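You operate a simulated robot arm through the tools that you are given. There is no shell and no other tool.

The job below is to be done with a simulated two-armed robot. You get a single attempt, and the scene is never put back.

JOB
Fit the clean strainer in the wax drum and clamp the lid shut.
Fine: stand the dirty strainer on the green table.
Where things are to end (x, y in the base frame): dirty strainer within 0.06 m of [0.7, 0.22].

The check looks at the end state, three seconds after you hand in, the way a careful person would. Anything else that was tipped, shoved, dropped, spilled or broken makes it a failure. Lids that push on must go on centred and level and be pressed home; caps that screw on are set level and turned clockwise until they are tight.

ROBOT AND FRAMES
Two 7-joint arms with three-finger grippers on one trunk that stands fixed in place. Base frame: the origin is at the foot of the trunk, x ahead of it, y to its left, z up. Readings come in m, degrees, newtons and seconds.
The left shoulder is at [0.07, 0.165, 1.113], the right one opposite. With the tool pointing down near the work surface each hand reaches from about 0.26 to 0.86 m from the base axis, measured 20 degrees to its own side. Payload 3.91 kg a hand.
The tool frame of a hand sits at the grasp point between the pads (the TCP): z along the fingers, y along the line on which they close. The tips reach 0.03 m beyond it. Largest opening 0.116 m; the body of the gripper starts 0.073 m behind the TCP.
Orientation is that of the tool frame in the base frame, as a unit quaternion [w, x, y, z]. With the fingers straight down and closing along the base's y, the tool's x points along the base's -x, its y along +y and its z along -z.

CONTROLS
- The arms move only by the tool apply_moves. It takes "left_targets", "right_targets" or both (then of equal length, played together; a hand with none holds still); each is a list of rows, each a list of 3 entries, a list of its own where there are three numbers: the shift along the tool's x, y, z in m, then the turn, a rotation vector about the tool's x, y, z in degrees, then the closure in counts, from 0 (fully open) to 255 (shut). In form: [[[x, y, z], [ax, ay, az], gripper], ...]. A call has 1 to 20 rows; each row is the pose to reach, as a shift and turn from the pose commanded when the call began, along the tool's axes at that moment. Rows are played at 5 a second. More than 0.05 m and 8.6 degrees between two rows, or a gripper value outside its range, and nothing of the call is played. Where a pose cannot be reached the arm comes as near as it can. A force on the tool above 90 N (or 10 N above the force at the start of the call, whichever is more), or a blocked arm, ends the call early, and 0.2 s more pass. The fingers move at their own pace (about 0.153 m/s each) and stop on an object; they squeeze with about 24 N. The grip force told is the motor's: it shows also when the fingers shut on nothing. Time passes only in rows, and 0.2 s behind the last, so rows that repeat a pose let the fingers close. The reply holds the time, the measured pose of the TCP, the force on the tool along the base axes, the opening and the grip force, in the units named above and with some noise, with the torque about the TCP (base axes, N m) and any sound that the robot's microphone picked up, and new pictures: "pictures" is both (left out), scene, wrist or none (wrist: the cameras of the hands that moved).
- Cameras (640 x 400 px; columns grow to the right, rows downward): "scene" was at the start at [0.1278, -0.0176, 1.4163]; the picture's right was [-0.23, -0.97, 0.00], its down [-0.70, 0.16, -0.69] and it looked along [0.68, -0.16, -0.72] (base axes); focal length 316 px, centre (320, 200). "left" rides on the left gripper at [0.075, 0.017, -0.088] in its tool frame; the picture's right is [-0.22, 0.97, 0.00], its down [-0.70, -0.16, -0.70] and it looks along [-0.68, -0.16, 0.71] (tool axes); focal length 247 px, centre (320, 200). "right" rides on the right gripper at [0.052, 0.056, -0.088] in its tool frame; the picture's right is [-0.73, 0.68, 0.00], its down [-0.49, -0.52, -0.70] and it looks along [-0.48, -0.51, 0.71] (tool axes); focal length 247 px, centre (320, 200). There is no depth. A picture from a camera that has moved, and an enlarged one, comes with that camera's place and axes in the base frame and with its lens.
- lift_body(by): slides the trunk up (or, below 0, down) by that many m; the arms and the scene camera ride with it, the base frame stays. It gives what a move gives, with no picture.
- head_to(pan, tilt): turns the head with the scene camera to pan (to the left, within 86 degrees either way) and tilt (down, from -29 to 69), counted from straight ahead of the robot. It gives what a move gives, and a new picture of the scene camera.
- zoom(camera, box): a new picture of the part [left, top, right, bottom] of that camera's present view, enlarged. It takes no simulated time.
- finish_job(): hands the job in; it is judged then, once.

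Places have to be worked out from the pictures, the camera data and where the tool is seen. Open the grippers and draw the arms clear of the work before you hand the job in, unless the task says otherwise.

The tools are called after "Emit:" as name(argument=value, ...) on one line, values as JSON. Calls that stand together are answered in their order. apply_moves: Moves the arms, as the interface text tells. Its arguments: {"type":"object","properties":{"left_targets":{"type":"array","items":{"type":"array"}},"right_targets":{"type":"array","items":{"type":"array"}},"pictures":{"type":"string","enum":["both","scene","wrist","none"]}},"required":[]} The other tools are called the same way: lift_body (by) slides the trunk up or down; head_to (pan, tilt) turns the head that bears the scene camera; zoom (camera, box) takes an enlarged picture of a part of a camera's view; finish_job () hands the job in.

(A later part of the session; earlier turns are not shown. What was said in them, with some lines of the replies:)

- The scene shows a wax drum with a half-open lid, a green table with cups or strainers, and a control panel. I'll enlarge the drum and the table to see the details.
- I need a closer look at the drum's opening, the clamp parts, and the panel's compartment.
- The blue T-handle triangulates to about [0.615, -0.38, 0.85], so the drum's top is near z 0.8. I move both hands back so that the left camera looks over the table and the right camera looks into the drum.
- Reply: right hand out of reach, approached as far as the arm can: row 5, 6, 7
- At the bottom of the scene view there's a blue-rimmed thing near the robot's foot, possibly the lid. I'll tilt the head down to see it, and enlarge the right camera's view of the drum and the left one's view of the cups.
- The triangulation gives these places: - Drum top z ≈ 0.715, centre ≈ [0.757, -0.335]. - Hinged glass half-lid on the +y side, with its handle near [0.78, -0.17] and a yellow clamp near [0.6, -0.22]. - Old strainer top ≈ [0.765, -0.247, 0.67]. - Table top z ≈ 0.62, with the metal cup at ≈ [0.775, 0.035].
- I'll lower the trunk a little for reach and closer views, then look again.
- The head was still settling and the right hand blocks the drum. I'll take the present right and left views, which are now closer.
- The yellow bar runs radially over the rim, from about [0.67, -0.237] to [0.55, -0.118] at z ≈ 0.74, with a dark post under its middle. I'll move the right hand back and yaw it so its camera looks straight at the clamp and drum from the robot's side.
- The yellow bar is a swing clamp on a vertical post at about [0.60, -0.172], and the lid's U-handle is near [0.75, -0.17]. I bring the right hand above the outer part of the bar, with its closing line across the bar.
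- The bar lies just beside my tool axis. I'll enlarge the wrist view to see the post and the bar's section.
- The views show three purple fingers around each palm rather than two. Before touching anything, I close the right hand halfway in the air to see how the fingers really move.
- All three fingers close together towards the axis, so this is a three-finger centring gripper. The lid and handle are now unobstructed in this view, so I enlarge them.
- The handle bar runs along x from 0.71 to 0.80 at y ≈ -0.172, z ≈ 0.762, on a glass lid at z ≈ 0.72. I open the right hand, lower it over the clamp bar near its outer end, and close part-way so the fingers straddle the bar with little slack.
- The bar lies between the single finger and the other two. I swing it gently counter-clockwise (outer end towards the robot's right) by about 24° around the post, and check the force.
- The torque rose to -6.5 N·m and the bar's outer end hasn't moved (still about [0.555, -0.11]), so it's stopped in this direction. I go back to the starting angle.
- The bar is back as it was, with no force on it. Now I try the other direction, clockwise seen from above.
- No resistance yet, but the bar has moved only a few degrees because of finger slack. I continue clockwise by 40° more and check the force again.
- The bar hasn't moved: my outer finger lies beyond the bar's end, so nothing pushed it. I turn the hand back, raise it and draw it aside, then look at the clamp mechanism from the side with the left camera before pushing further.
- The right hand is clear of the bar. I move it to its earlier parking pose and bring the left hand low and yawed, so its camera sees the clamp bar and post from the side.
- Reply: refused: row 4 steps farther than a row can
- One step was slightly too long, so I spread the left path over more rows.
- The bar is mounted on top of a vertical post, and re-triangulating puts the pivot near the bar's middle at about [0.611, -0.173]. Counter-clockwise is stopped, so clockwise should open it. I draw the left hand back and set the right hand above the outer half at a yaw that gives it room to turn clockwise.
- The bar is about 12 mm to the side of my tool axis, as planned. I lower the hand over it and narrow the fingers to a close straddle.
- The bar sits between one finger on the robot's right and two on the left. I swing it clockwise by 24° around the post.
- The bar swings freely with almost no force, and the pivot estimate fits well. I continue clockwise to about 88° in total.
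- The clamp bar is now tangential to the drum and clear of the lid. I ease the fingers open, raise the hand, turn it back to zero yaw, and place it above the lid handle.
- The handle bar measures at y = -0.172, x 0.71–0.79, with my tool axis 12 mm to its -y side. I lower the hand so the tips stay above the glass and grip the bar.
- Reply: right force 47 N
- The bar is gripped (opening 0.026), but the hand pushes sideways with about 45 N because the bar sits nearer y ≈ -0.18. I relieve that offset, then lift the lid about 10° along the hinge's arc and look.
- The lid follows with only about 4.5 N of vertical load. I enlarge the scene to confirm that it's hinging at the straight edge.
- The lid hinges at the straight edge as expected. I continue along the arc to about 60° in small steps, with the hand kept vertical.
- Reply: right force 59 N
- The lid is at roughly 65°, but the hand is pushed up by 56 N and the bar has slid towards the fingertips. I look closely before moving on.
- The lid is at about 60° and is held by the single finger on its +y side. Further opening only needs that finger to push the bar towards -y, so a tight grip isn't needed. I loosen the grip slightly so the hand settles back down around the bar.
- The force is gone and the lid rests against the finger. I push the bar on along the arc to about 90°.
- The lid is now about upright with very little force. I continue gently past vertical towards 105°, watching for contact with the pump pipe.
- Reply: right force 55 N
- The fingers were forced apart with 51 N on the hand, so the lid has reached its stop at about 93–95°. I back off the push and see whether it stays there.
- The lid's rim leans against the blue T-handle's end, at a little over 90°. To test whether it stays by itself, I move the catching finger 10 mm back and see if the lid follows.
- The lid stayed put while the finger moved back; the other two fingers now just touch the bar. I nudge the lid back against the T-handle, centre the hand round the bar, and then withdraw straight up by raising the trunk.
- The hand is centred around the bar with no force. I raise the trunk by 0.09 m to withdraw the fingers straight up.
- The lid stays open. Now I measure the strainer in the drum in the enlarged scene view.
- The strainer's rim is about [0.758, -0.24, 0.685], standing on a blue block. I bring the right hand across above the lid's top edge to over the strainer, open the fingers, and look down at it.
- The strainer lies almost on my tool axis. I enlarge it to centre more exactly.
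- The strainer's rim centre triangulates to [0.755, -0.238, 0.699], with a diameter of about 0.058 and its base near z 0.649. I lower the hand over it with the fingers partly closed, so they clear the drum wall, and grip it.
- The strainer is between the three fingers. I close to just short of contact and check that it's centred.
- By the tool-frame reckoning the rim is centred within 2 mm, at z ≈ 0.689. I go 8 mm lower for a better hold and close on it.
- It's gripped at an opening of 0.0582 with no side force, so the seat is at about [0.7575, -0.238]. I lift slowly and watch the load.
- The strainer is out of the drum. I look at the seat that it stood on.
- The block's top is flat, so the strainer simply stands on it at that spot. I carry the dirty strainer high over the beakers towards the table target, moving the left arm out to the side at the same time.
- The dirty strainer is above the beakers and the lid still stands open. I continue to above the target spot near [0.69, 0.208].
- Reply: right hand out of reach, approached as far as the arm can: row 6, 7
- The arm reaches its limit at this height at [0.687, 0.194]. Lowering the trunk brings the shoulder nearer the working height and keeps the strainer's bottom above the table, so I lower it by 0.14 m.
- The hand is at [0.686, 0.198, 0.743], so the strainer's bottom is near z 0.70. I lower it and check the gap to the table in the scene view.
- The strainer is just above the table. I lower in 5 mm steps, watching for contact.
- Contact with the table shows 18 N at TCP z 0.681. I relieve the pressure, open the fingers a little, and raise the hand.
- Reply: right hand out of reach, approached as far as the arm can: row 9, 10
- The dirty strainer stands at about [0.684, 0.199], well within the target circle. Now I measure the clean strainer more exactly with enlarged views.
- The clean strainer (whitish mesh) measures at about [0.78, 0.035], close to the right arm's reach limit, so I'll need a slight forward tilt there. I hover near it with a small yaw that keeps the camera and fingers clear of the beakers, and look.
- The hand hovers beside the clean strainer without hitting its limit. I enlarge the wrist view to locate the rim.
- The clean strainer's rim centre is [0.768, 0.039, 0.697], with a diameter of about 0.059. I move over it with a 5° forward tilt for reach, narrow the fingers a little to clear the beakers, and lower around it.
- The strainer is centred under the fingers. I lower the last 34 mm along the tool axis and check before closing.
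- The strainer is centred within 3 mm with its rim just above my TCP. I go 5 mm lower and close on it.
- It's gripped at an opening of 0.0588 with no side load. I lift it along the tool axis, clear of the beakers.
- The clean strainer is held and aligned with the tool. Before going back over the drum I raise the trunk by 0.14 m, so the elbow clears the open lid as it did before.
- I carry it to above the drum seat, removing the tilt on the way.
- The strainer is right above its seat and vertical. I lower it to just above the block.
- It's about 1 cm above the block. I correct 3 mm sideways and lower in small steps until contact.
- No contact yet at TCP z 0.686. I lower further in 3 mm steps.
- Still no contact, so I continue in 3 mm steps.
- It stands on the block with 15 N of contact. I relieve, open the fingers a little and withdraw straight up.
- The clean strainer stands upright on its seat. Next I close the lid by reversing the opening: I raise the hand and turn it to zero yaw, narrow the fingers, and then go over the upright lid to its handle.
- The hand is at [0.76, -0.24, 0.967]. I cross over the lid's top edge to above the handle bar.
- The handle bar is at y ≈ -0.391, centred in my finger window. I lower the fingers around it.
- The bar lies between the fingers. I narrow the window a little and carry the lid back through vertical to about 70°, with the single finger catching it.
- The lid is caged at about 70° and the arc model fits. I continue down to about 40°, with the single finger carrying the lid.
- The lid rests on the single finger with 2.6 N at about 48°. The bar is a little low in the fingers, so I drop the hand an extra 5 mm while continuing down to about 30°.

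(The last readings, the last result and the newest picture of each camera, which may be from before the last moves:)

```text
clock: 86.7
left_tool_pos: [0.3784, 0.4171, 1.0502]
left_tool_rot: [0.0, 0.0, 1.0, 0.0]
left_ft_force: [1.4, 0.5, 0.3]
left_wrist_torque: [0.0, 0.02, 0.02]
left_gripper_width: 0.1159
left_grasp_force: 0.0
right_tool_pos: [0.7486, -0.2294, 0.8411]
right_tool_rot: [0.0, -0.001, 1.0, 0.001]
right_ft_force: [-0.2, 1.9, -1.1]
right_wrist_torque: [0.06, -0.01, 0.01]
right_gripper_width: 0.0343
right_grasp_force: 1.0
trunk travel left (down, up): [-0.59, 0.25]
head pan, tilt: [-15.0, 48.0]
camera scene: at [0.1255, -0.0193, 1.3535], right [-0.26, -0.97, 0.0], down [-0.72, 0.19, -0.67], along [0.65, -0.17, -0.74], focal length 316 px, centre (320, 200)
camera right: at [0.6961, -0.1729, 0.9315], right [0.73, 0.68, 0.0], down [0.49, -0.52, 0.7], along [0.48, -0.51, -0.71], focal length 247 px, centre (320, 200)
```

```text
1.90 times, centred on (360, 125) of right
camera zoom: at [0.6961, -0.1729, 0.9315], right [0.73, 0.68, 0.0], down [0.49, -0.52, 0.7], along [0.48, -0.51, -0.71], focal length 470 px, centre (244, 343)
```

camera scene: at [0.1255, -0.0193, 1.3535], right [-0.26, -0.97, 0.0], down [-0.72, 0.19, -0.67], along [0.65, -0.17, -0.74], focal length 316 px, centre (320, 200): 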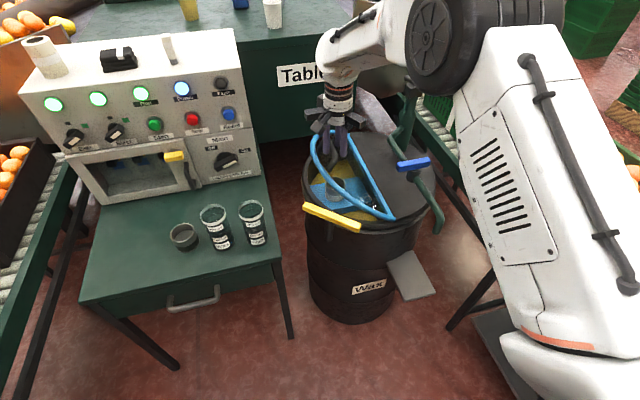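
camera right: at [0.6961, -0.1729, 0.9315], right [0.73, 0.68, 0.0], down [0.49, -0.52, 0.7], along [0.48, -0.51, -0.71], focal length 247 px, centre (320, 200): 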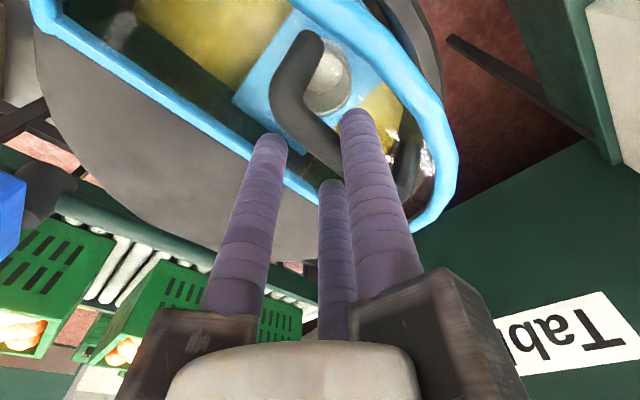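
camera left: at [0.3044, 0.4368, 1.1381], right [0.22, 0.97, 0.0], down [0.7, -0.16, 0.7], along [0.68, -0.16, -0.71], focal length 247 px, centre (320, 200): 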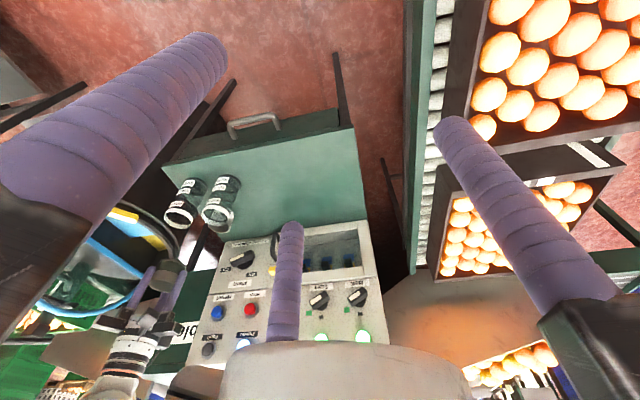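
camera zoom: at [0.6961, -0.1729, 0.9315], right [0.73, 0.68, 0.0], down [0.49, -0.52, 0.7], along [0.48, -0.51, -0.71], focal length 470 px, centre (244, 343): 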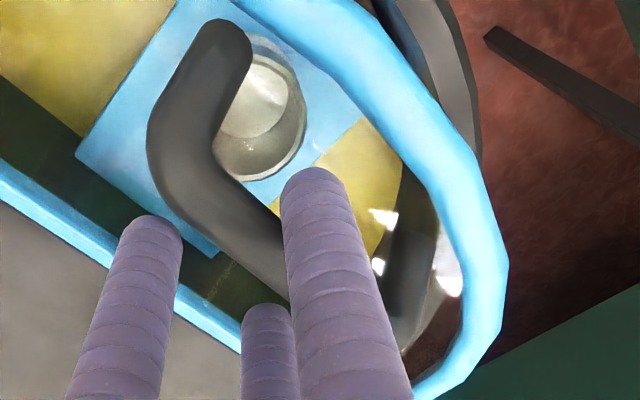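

The lid is at about 26°. I bring it the rest of the way down along the arc.

Emit:
apply_moves(right_targets=[[[0, 0.0075, 0.0075], [0, 0, 0], 182], [[0, 0.0149, 0.0147], [0, 0, 0], 182], [[0, 0.019, 0.0205], [0, 0, 0], 182], [[0, 0.0232, 0.0264], [0, 0, 0], 182], [[0, 0.0268, 0.0326], [0, 0, 0], 182], [[0, 0.0303, 0.0388], [0, 0, 0], 182], [[0, 0.0334, 0.0452], [0, 0, 0], 182], [[0, 0.0364, 0.0517], [0, 0, 0], 182], [[0, 0.039, 0.0585], [0, 0, 0], 182], [[0, 0.0414, 0.063], [0, 0, 0], 182], [[0, 0.0414, 0.063], [0, 0, 0], 182]], pictures="both")

Emit:
zoom(camera="scene", box=[295, 110, 435, 240])

```text
clock: 89.1
left_tool_pos: [0.3782, 0.4184, 1.0502]
left_tool_rot: [0.0, 0.0, 1.0, 0.0]
left_ft_force: [-0.2, 0.1, -0.2]
left_wrist_torque: [0.01, -0.04, -0.03]
left_gripper_width: 0.116
left_grasp_force: 0.1
right_tool_pos: [0.7501, -0.1879, 0.7799]
right_tool_rot: [0.001, -0.001, 1.0, 0.001]
right_ft_force: [-0.1, 0.6, -0.4]
right_wrist_torque: [-0.01, 0.02, 0.02]
right_gripper_width: 0.0331
right_grasp_force: 0.0
trunk travel left (down, up): [-0.59, 0.25]
head pan, tilt: [-15.0, 48.0]
camera scene: at [0.1255, -0.0194, 1.3535], right [-0.26, -0.97, 0.0], down [-0.72, 0.19, -0.67], along [0.65, -0.17, -0.74], focal length 316 px, centre (320, 200)
camera right: at [0.6965, -0.1308, 0.8684], right [0.73, 0.68, 0.0], down [0.49, -0.52, 0.7], along [0.48, -0.51, -0.71], focal length 247 px, centre (320, 200)
```

scene: 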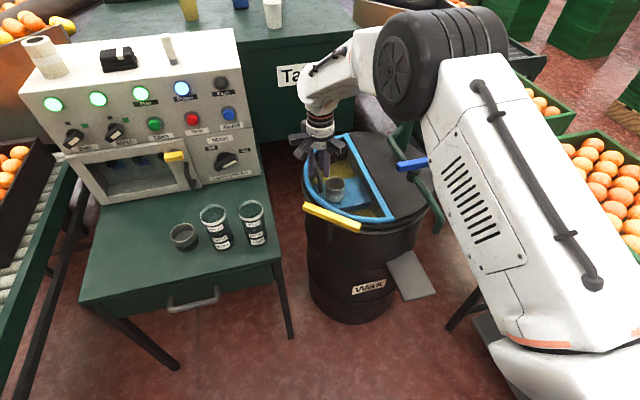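
right: 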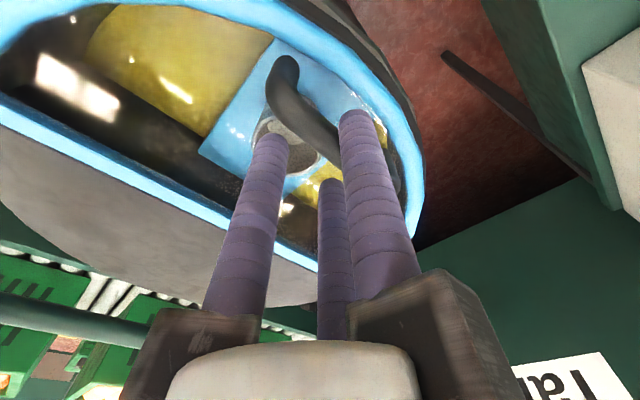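

```text
3.08 times, centred on (365, 175) of scene
camera zoom: at [0.1255, -0.0194, 1.3535], right [-0.26, -0.97, 0.0], down [-0.72, 0.19, -0.67], along [0.65, -0.17, -0.74], focal length 972 px, centre (182, 277)
```

zoom: 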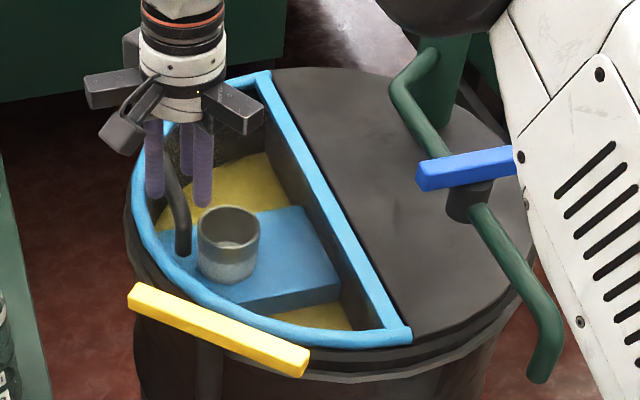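

The lid is down and closed. I loosen the fingers, rise off the handle, and go back to above the clamp bar at the yaw where I let it go.

Emit:
apply_moves(right_targets=[[[0, 0, 0], [0, 0, 0], 140], [[0, 0, -0.02], [0, 0, 0], 140], [[0, 0, -0.05], [0, 0, 0], 140], [[0, 0, -0.08], [0, 0, 5], 140], [[0.01, 0.005, -0.08], [0, 0, 13], 130], [[0.02, 0.01, -0.08], [0, 0, 21], 130], [[0.03, 0.015, -0.08], [0, 0, 29], 130], [[0.045, 0.02, -0.08], [0, 0, 37], 130], [[0.06, 0.025, -0.08], [0, 0, 45], 130], [[0.075, 0.03, -0.08], [0, 0, 53], 130], [[0.09, 0.035, -0.08], [0, 0, 61], 130], [[0.1, 0.042, -0.08], [0, 0, 69], 130], [[0.1, 0.042, -0.08], [0, 0, 76.5], 100], [[0.1, 0.042, -0.08], [0, 0, 76.5], 60]], pictures="both")

```text
clock: 92.1
left_tool_pos: [0.3791, 0.4184, 1.0503]
left_tool_rot: [0.0, 0.0, 1.0, 0.0]
left_ft_force: [-0.2, 0.0, -0.3]
left_wrist_torque: [0.01, 0.02, 0.0]
left_gripper_width: 0.1161
left_grasp_force: 0.0
right_tool_pos: [0.6509, -0.1469, 0.8597]
right_tool_rot: [-0.001, 0.619, 0.786, 0.0]
right_ft_force: [0.9, -0.5, 0.4]
right_wrist_torque: [0.01, 0.01, 0.0]
right_gripper_width: 0.0888
right_grasp_force: 0.1
trunk travel left (down, up): [-0.59, 0.25]
head pan, tilt: [-15.0, 48.0]
camera scene: at [0.1254, -0.0194, 1.3535], right [-0.26, -0.97, 0.0], down [-0.72, 0.19, -0.67], along [0.65, -0.17, -0.74], focal length 316 px, centre (320, 200)
camera right: at [0.6918, -0.082, 0.9487], right [0.83, -0.55, 0.0], down [-0.4, -0.6, 0.7], along [-0.39, -0.58, -0.72], focal length 247 px, centre (320, 200)
```

scene: 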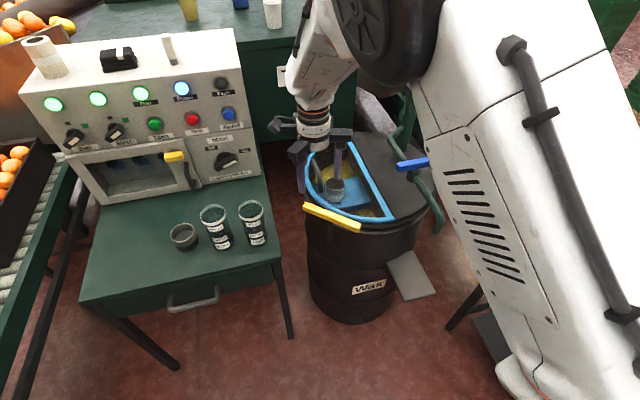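
right: 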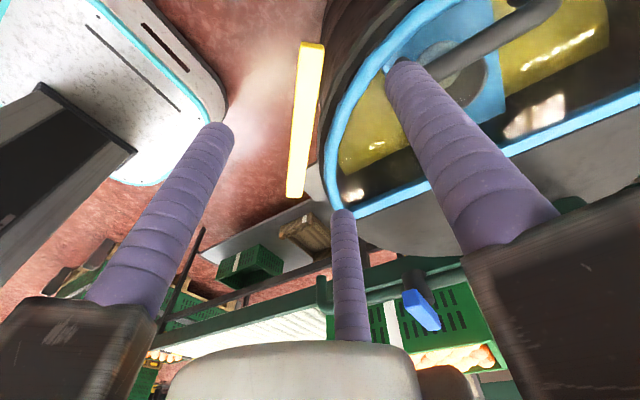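

The clamp bar lies under the hand exactly as I left it. I lower over it and narrow the fingers to the same straddle.

Emit:
apply_moves(right_targets=[[[0, 0, 0.02], [0, 0, 0], 120], [[0, 0, 0.05], [0, 0, 0], 120], [[0, 0, 0.08], [0, 0, 0], 120], [[0, 0, 0.103], [0, 0, 0], 120], [[0, 0, 0.103], [0, 0, 0], 150], [[0, 0, 0.103], [0, 0, 0], 170], [[0, 0, 0.103], [0, 0, 0], 170]], pictures="both")

```text
clock: 93.7
left_tool_pos: [0.3775, 0.4193, 1.0505]
left_tool_rot: [0.0, 0.0, 1.0, 0.0]
left_ft_force: [-0.6, 0.7, 0.5]
left_wrist_torque: [-0.01, 0.02, -0.02]
left_gripper_width: 0.1159
left_grasp_force: 0.0
right_tool_pos: [0.6489, -0.148, 0.7568]
right_tool_rot: [-0.001, 0.618, 0.786, 0.001]
right_ft_force: [-1.2, 0.4, -0.3]
right_wrist_torque: [0.01, 0.02, 0.01]
right_gripper_width: 0.0391
right_grasp_force: 1.2
trunk travel left (down, up): [-0.59, 0.25]
head pan, tilt: [-15.0, 48.0]
camera scene: at [0.1254, -0.0192, 1.3535], right [-0.26, -0.97, 0.0], down [-0.72, 0.19, -0.67], along [0.65, -0.17, -0.74], focal length 316 px, centre (320, 200)
camera right: at [0.6905, -0.0821, 0.8457], right [0.83, -0.55, 0.0], down [-0.39, -0.6, 0.7], along [-0.39, -0.58, -0.72], focal length 247 px, centre (320, 200)
```

scene: 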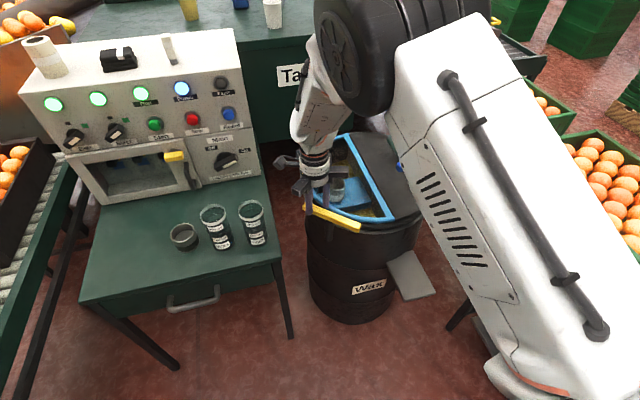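
right: 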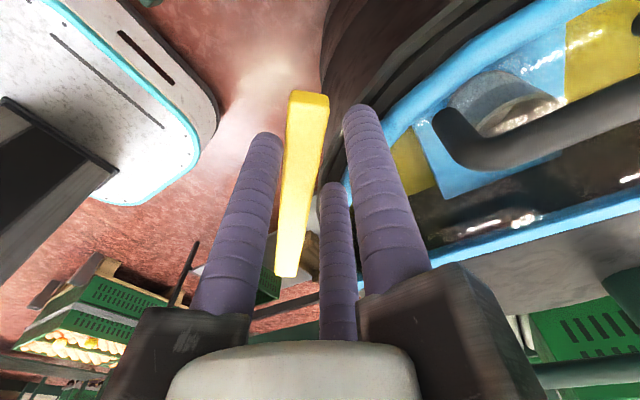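

The straddle matches the earlier one. I swing the bar back counter-clockwise by 64° and check the load as it comes over the lid.

Emit:
apply_moves(right_targets=[[[0.0057, -0.0029, 0], [0, 0, -8], 170], [[0.0109, -0.0065, 0], [0, 0, -16], 170], [[0.0156, -0.0108, 0], [0, 0, -24], 170], [[0.0196, -0.0157, 0], [0, 0, -32], 170], [[0.023, -0.0212, 0], [0, 0, -40], 170], [[0.0255, -0.027, 0], [0, 0, -48], 170], [[0.0271, -0.0332, 0], [0, 0, -56], 170], [[0.0279, -0.0394, 0], [0, 0, -64], 170], [[0.0279, -0.0394, 0], [0, 0, -64], 170]], pictures="both")

```text
clock: 95.7
left_tool_pos: [0.3792, 0.4187, 1.0509]
left_tool_rot: [0.0, 0.0, 1.0, 0.0]
left_ft_force: [-0.3, 0.4, -0.8]
left_wrist_torque: [0.01, 0.01, -0.03]
left_gripper_width: 0.1163
left_grasp_force: 0.1
right_tool_pos: [0.6042, -0.13, 0.758]
right_tool_rot: [0.001, 0.107, 0.994, 0.001]
right_ft_force: [0.6, -0.4, -0.1]
right_wrist_torque: [0.03, 0.0, -0.03]
right_gripper_width: 0.0385
right_grasp_force: 0.0
trunk travel left (down, up): [-0.59, 0.25]
head pan, tilt: [-15.0, 48.0]
camera scene: at [0.1256, -0.0192, 1.3535], right [-0.26, -0.97, 0.0], down [-0.72, 0.19, -0.67], along [0.65, -0.17, -0.74], focal length 316 px, centre (320, 200)
camera right: at [0.5649, -0.0627, 0.846], right [0.86, 0.51, 0.0], down [0.36, -0.62, 0.7], along [0.36, -0.6, -0.71], focal length 247 px, centre (320, 200)
```

scene: 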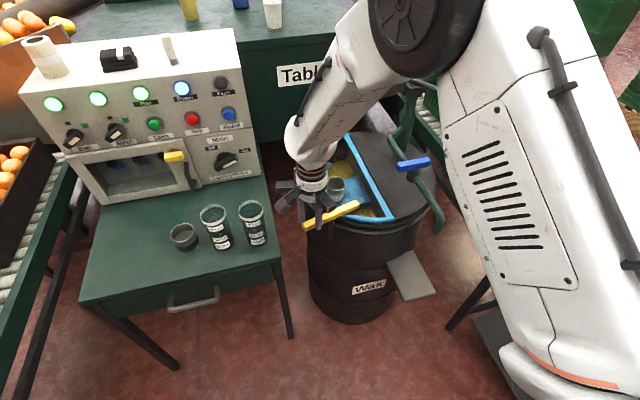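
right: 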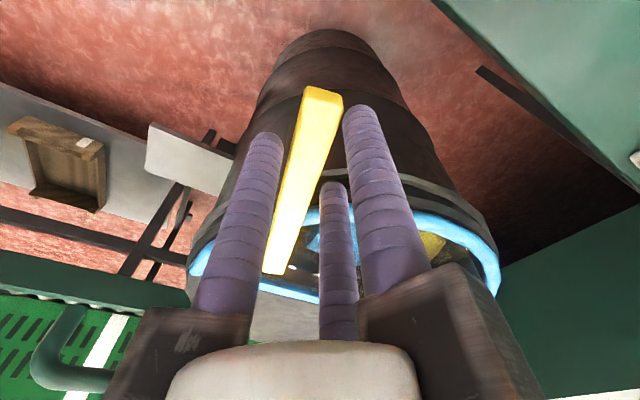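

The bar swings over the lid freely. I bring it the remaining 24° to its original angle, plus a few degrees to take up the finger slack.

Emit:
apply_moves(right_targets=[[[0.0057, -0.0029, 0], [0, 0, -8], 170], [[0.0109, -0.0065, 0], [0, 0, -16], 170], [[0.0156, -0.0108, 0], [0, 0, -24], 170], [[0.0177, -0.0132, 0], [0, 0, -28], 170], [[0.0177, -0.0132, 0], [0, 0, -28], 170]], pictures="both")

Emit:
zoom(camera="scene", box=[295, 110, 435, 240])

```text
clock: 96.9
left_tool_pos: [0.3791, 0.4182, 1.0514]
left_tool_rot: [0.0, 0.0, 1.0, 0.001]
left_ft_force: [0.7, -0.1, 0.2]
left_wrist_torque: [-0.02, -0.03, -0.03]
left_gripper_width: 0.1158
left_grasp_force: 0.0
right_tool_pos: [0.5856, -0.1382, 0.7561]
right_tool_rot: [-0.001, -0.136, 0.991, 0.001]
right_ft_force: [-0.5, -0.4, -0.3]
right_wrist_torque: [0.03, -0.01, -0.02]
right_gripper_width: 0.0385
right_grasp_force: 0.1
trunk travel left (down, up): [-0.59, 0.25]
head pan, tilt: [-15.0, 48.0]
camera scene: at [0.1255, -0.0193, 1.3535], right [-0.26, -0.97, 0.0], down [-0.72, 0.19, -0.67], along [0.65, -0.17, -0.74], focal length 316 px, centre (320, 200)
camera right: at [0.5188, -0.0962, 0.845], right [0.52, 0.85, 0.0], down [0.61, -0.37, 0.7], along [0.6, -0.36, -0.71], focal length 247 px, centre (320, 200)
```

scene: 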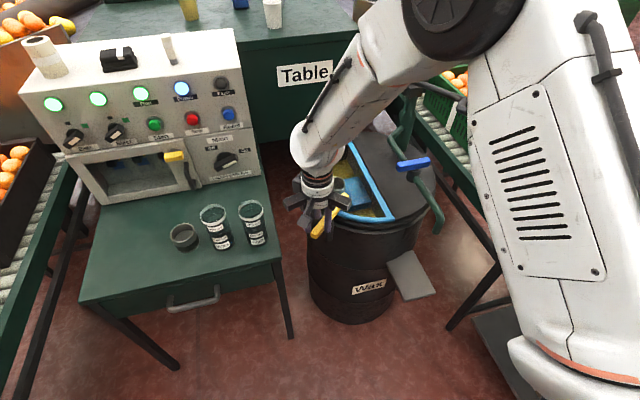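
right: 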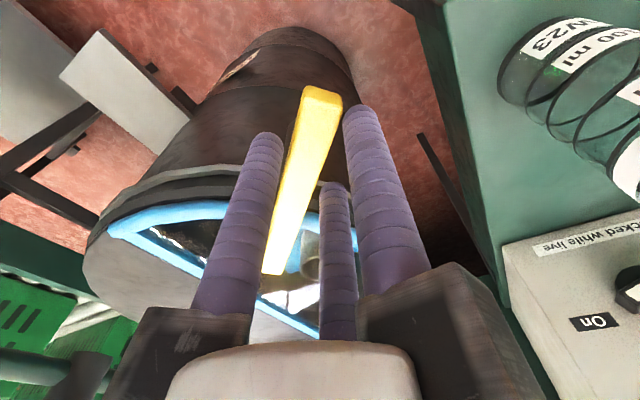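

```text
3.08 times, centred on (365, 175) of scene
camera zoom: at [0.1255, -0.0193, 1.3535], right [-0.26, -0.97, 0.0], down [-0.72, 0.19, -0.67], along [0.65, -0.17, -0.74], focal length 972 px, centre (182, 277)
```

zoom: 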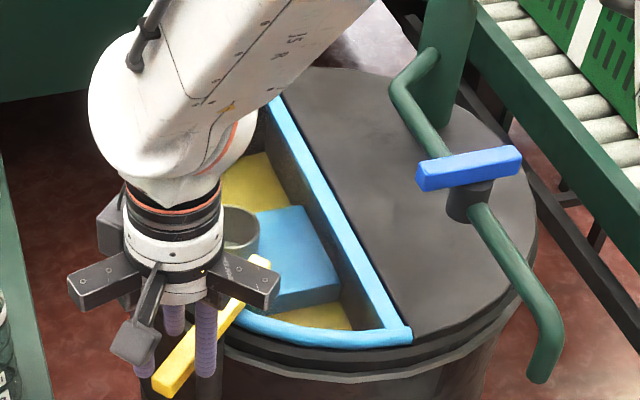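

The bar's direction is now about 133°, matching the original. I push a few degrees further to make sure it's against its stop, watching the torque.

Emit:
apply_moves(right_targets=[[[0.0022, -0.001, 0], [0, 0, -3], 170], [[0.0043, -0.002, 0], [0, 0, -6], 170], [[0.0043, -0.002, 0], [0, 0, -6], 170]], pictures="wrist")

```text
clock: 97.7
left_tool_pos: [0.3816, 0.4196, 1.0498]
left_tool_rot: [-0.002, 0.001, 1.0, -0.001]
left_ft_force: [-0.6, 0.3, 0.1]
left_wrist_torque: [0.0, -0.01, 0.0]
left_gripper_width: 0.1158
left_grasp_force: 0.0
right_tool_pos: [0.5868, -0.1376, 0.7559]
right_tool_rot: [0.002, -0.187, 0.982, 0.002]
right_ft_force: [29.2, 19.2, -7.7]
right_wrist_torque: [0.55, -0.46, -0.99]
right_gripper_width: 0.0427
right_grasp_force: 3.6
trunk travel left (down, up): [-0.59, 0.25]
head pan, tilt: [-15.0, 48.0]
camera right: at [0.5165, -0.1043, 0.8453], right [0.43, 0.9, 0.01], down [0.64, -0.31, 0.7], along [0.63, -0.3, -0.71], focal length 247 px, centre (320, 200)
```

right: 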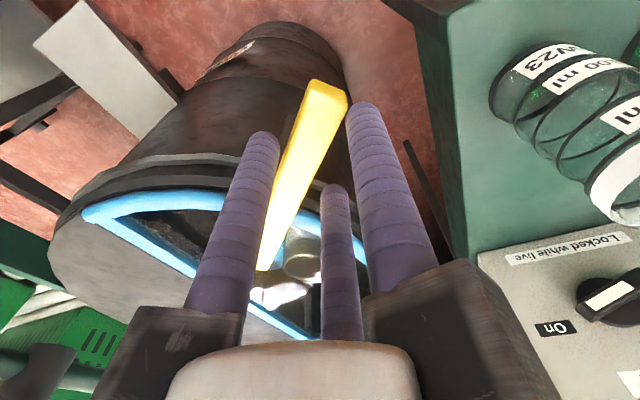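

A 35 N reaction shows the bar is home against its stop. I back off to centre, open the fingers, and rise clear.

Emit:
apply_moves(right_targets=[[[-0.003, 0.0015, 0], [0, 0, 4], 170], [[-0.0045, 0.002, 0], [0, 0, 7], 160], [[-0.0045, 0.002, 0], [0, 0, 7], 120], [[-0.0045, 0.002, 0], [0, 0, 7], 90], [[-0.0045, 0.002, -0.02], [0, 0, 7], 90], [[-0.0045, 0.002, -0.06], [0, 0, 7], 60], [[-0.0045, 0.002, -0.1], [0, 0, 7], 0], [[-0.0045, 0.002, -0.12], [0, 0, 7], 0]], pictures="both")

```text
clock: 99.5
left_tool_pos: [0.3776, 0.4179, 1.0506]
left_tool_rot: [0.0, 0.0, 1.0, 0.001]
left_ft_force: [0.0, 0.1, 0.4]
left_wrist_torque: [0.03, 0.03, -0.03]
left_gripper_width: 0.1159
left_grasp_force: 0.1
right_tool_pos: [0.582, -0.1371, 0.8771]
right_tool_rot: [0.0, -0.127, 0.992, 0.002]
right_ft_force: [0.0, 0.1, -0.5]
right_wrist_torque: [-0.01, 0.0, -0.02]
right_gripper_width: 0.116
right_grasp_force: 0.1
trunk travel left (down, up): [-0.59, 0.25]
head pan, tilt: [-15.0, 48.0]
camera scene: at [0.1253, -0.0195, 1.3535], right [-0.26, -0.97, 0.0], down [-0.72, 0.19, -0.67], along [0.65, -0.17, -0.74], focal length 316 px, centre (320, 200)
camera right: at [0.5173, -0.0953, 0.9659], right [0.54, 0.84, 0.0], down [0.6, -0.38, 0.7], along [0.59, -0.37, -0.71], focal length 247 px, centre (320, 200)
```

scene: 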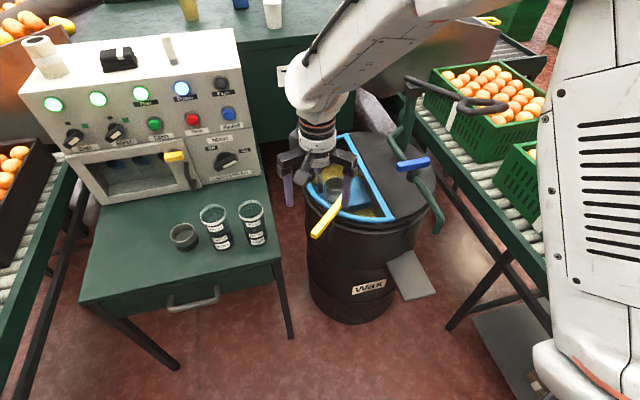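
right: 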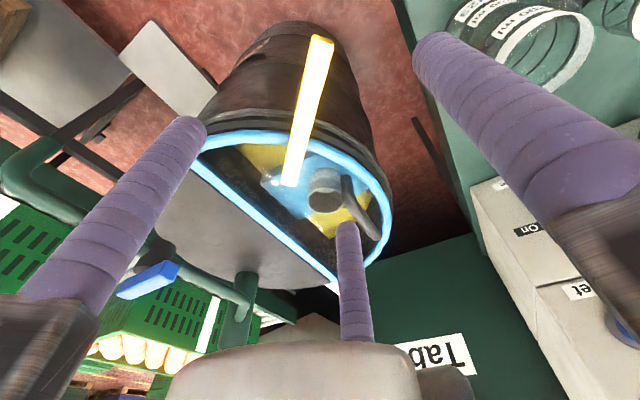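

I draw the right hand back to its side, clear of everything, and check the finished state.

Emit:
apply_moves(right_targets=[[[0.03, -0.017, -0.01], [0, 0, 0], 0], [[0.06, -0.034, -0.02], [0, 0, 0], 0], [[0.09, -0.051, -0.03], [0, 0, 0], 0], [[0.12, -0.068, -0.03], [0, 0, 0], 0], [[0.15, -0.085, -0.03], [0, 0, 0], 0], [[0.171, -0.102, -0.03], [0, 0, 0], 0], [[0.171, -0.102, -0.03], [0, 0, 0], 0]], pictures="both")

Emit:
zoom(camera="scene", box=[280, 100, 450, 250])

Emit:
zoom(camera="scene", box=[130, 170, 300, 280])

```text
clock: 101.1
left_tool_pos: [0.379, 0.4186, 1.0502]
left_tool_rot: [0.001, -0.001, 1.0, 0.0]
left_ft_force: [0.3, -0.7, 0.7]
left_wrist_torque: [0.04, -0.01, -0.03]
left_gripper_width: 0.116
left_grasp_force: 0.1
right_tool_pos: [0.4446, -0.2818, 0.9085]
right_tool_rot: [-0.001, -0.128, 0.992, 0.002]
right_ft_force: [0.7, 0.3, -1.0]
right_wrist_torque: [0.0, 0.02, -0.01]
right_gripper_width: 0.1159
right_grasp_force: 0.1
trunk travel left (down, up): [-0.59, 0.25]
head pan, tilt: [-15.0, 48.0]
camera scene: at [0.1259, -0.0195, 1.3534], right [-0.26, -0.97, 0.0], down [-0.72, 0.19, -0.67], along [0.65, -0.17, -0.74], focal length 316 px, centre (320, 200)
camera right: at [0.3796, -0.2394, 0.9971], right [0.54, 0.84, 0.0], down [0.6, -0.38, 0.7], along [0.59, -0.37, -0.71], focal length 247 px, centre (320, 200)
```

scene: 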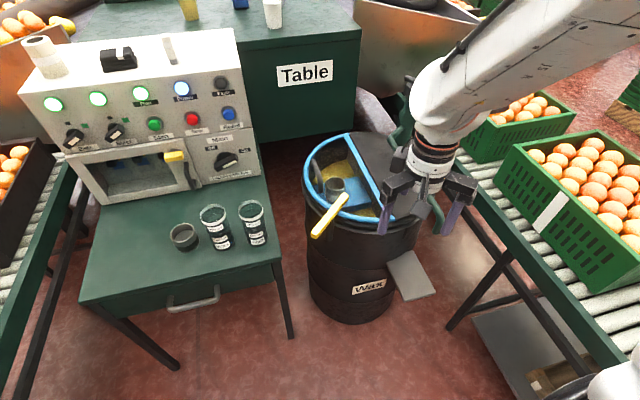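
right: 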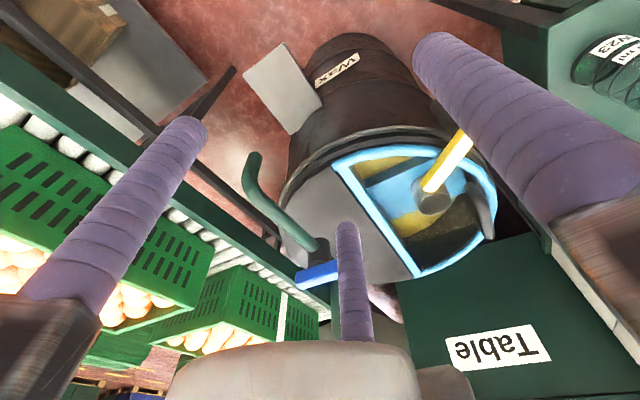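

```text
2.67 times, centred on (365, 175) of scene
camera zoom: at [0.1259, -0.0195, 1.3534], right [-0.26, -0.97, 0.0], down [-0.72, 0.19, -0.67], along [0.65, -0.17, -0.74], focal length 842 px, centre (200, 267)
```

zoom: 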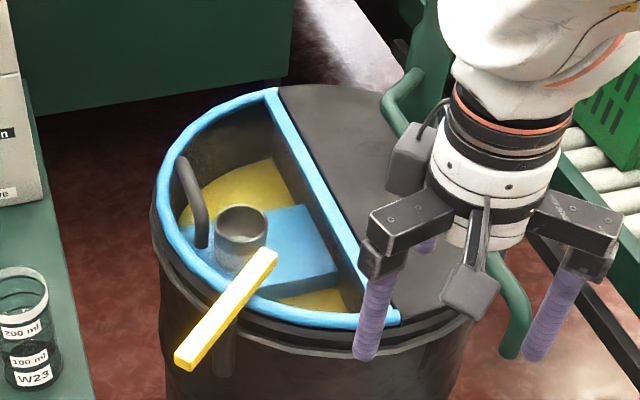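

```text
3.64 times, centred on (215, 225) of scene
camera zoom: at [0.1259, -0.0195, 1.3534], right [-0.26, -0.97, 0.0], down [-0.72, 0.19, -0.67], along [0.65, -0.17, -0.74], focal length 1148 px, centre (702, 109)
```

zoom: 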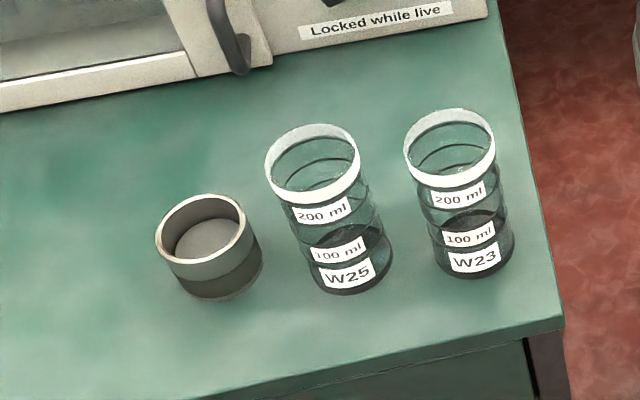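

The lid is closed and flush, with the clean strainer under it and the clamp bar radial at its stop. The dirty strainer stands upright at about [0.688, 0.203], and the beakers are untouched. I draw the right hand slightly further back from the drum before handing in.

Emit:
apply_moves(right_targets=[[[0.02, 0.005, -0.015], [0, 0, 0], 0], [[0.04, 0.01, -0.03], [0, 0, 0], 0], [[0.05, 0.013, -0.04], [0, 0, 0], 0], [[0.05, 0.013, -0.04], [0, 0, 0], 0]], pictures="both")

Emit:
zoom(camera="left", box=[0, 100, 320, 360])

```text
clock: 102.1
left_tool_pos: [0.3782, 0.419, 1.0499]
left_tool_rot: [0.0, 0.0, 1.0, -0.001]
left_ft_force: [-0.4, 0.0, -0.2]
left_wrist_torque: [0.0, 0.01, 0.0]
left_gripper_width: 0.1159
left_grasp_force: 0.1
right_tool_pos: [0.4106, -0.2933, 0.927]
right_tool_rot: [0.004, -0.122, 0.992, 0.027]
right_ft_force: [-0.4, 0.0, 0.4]
right_wrist_torque: [0.0, 0.0, 0.0]
right_gripper_width: 0.1159
right_grasp_force: 0.1
right hand out of reach, approached as far as the arm can: row 2, 3, 4
trunk travel left (down, up): [-0.59, 0.25]
head pan, tilt: [-15.0, 48.0]
camera scene: at [0.1242, -0.0183, 1.3517], right [-0.26, -0.96, 0.0], down [-0.73, 0.2, -0.65], along [0.63, -0.17, -0.76], focal length 316 px, centre (320, 200)
camera right: at [0.3461, -0.2542, 1.0172], right [0.54, 0.84, 0.05], down [0.6, -0.43, 0.68], along [0.59, -0.34, -0.73], focal length 247 px, centre (320, 200)
```

scene: 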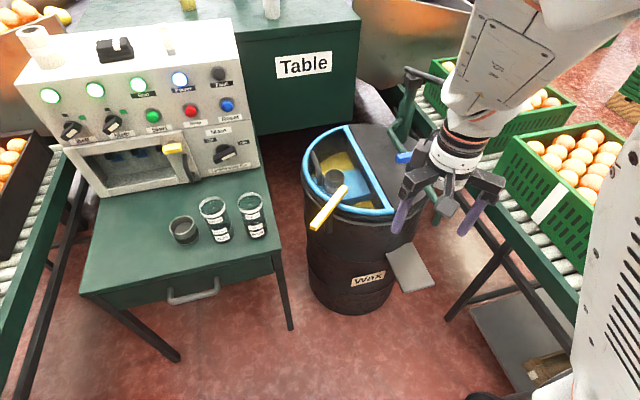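
right: 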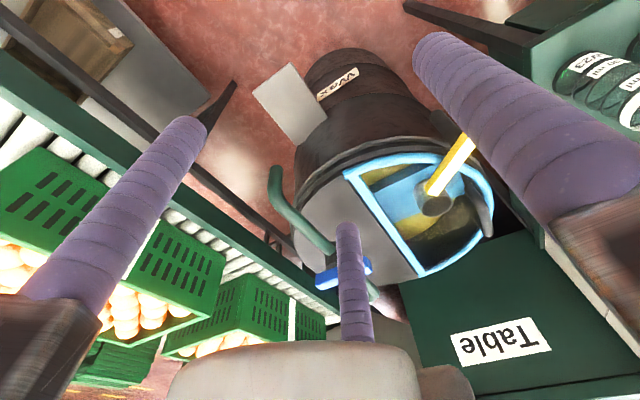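

```text
1.54 times, centred on (160, 230) of left
camera zoom: at [0.304, 0.4368, 1.1381], right [0.22, 0.97, 0.0], down [0.7, -0.16, 0.7], along [0.68, -0.16, -0.71], focal length 380 px, centre (566, 154)
```

zoom: 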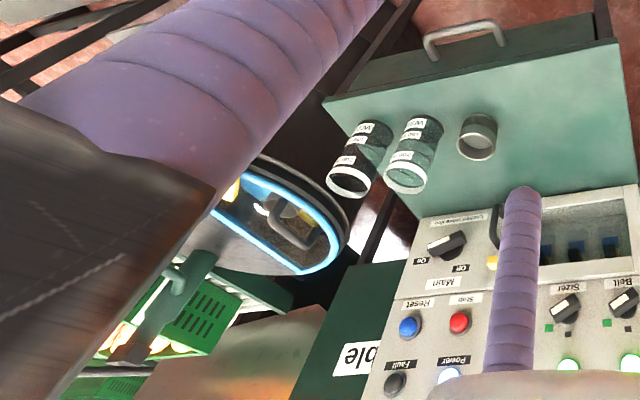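

All parts are in place, and both hands are open and clear of the work. I hand in the job.

Emit:
finish_job()

```text
The job is handed in.
```

The clean strainer is in the wax drum under the closed lid, the clamp is shut, and the job is handed in. I have not seen the check's verdict.

- **Clean strainer:** it stands upright on the blue block, on the spot where the dirty one stood.
- **Lid and clamp:** in the last pictures the lid sits at its original height. I swung the yellow clamp bar back to its original angle and pushed it until it met its stop.
- **Dirty strainer:** it stands upright on the green table at about [0.688, 0.203], roughly 2 cm from the target.
- **Everything else:** in the last pictures the beakers and the panel look untouched. Both grippers are open and drawn back from the work.

Two moves met more force than planned:

- **Lid:** while opening, I pushed it to about 51 N against its stop, where it leans on the blue T-handle.
- **Clamp bar:** I first tried to turn it the wrong way, against its stop.

I saw no damage from either.
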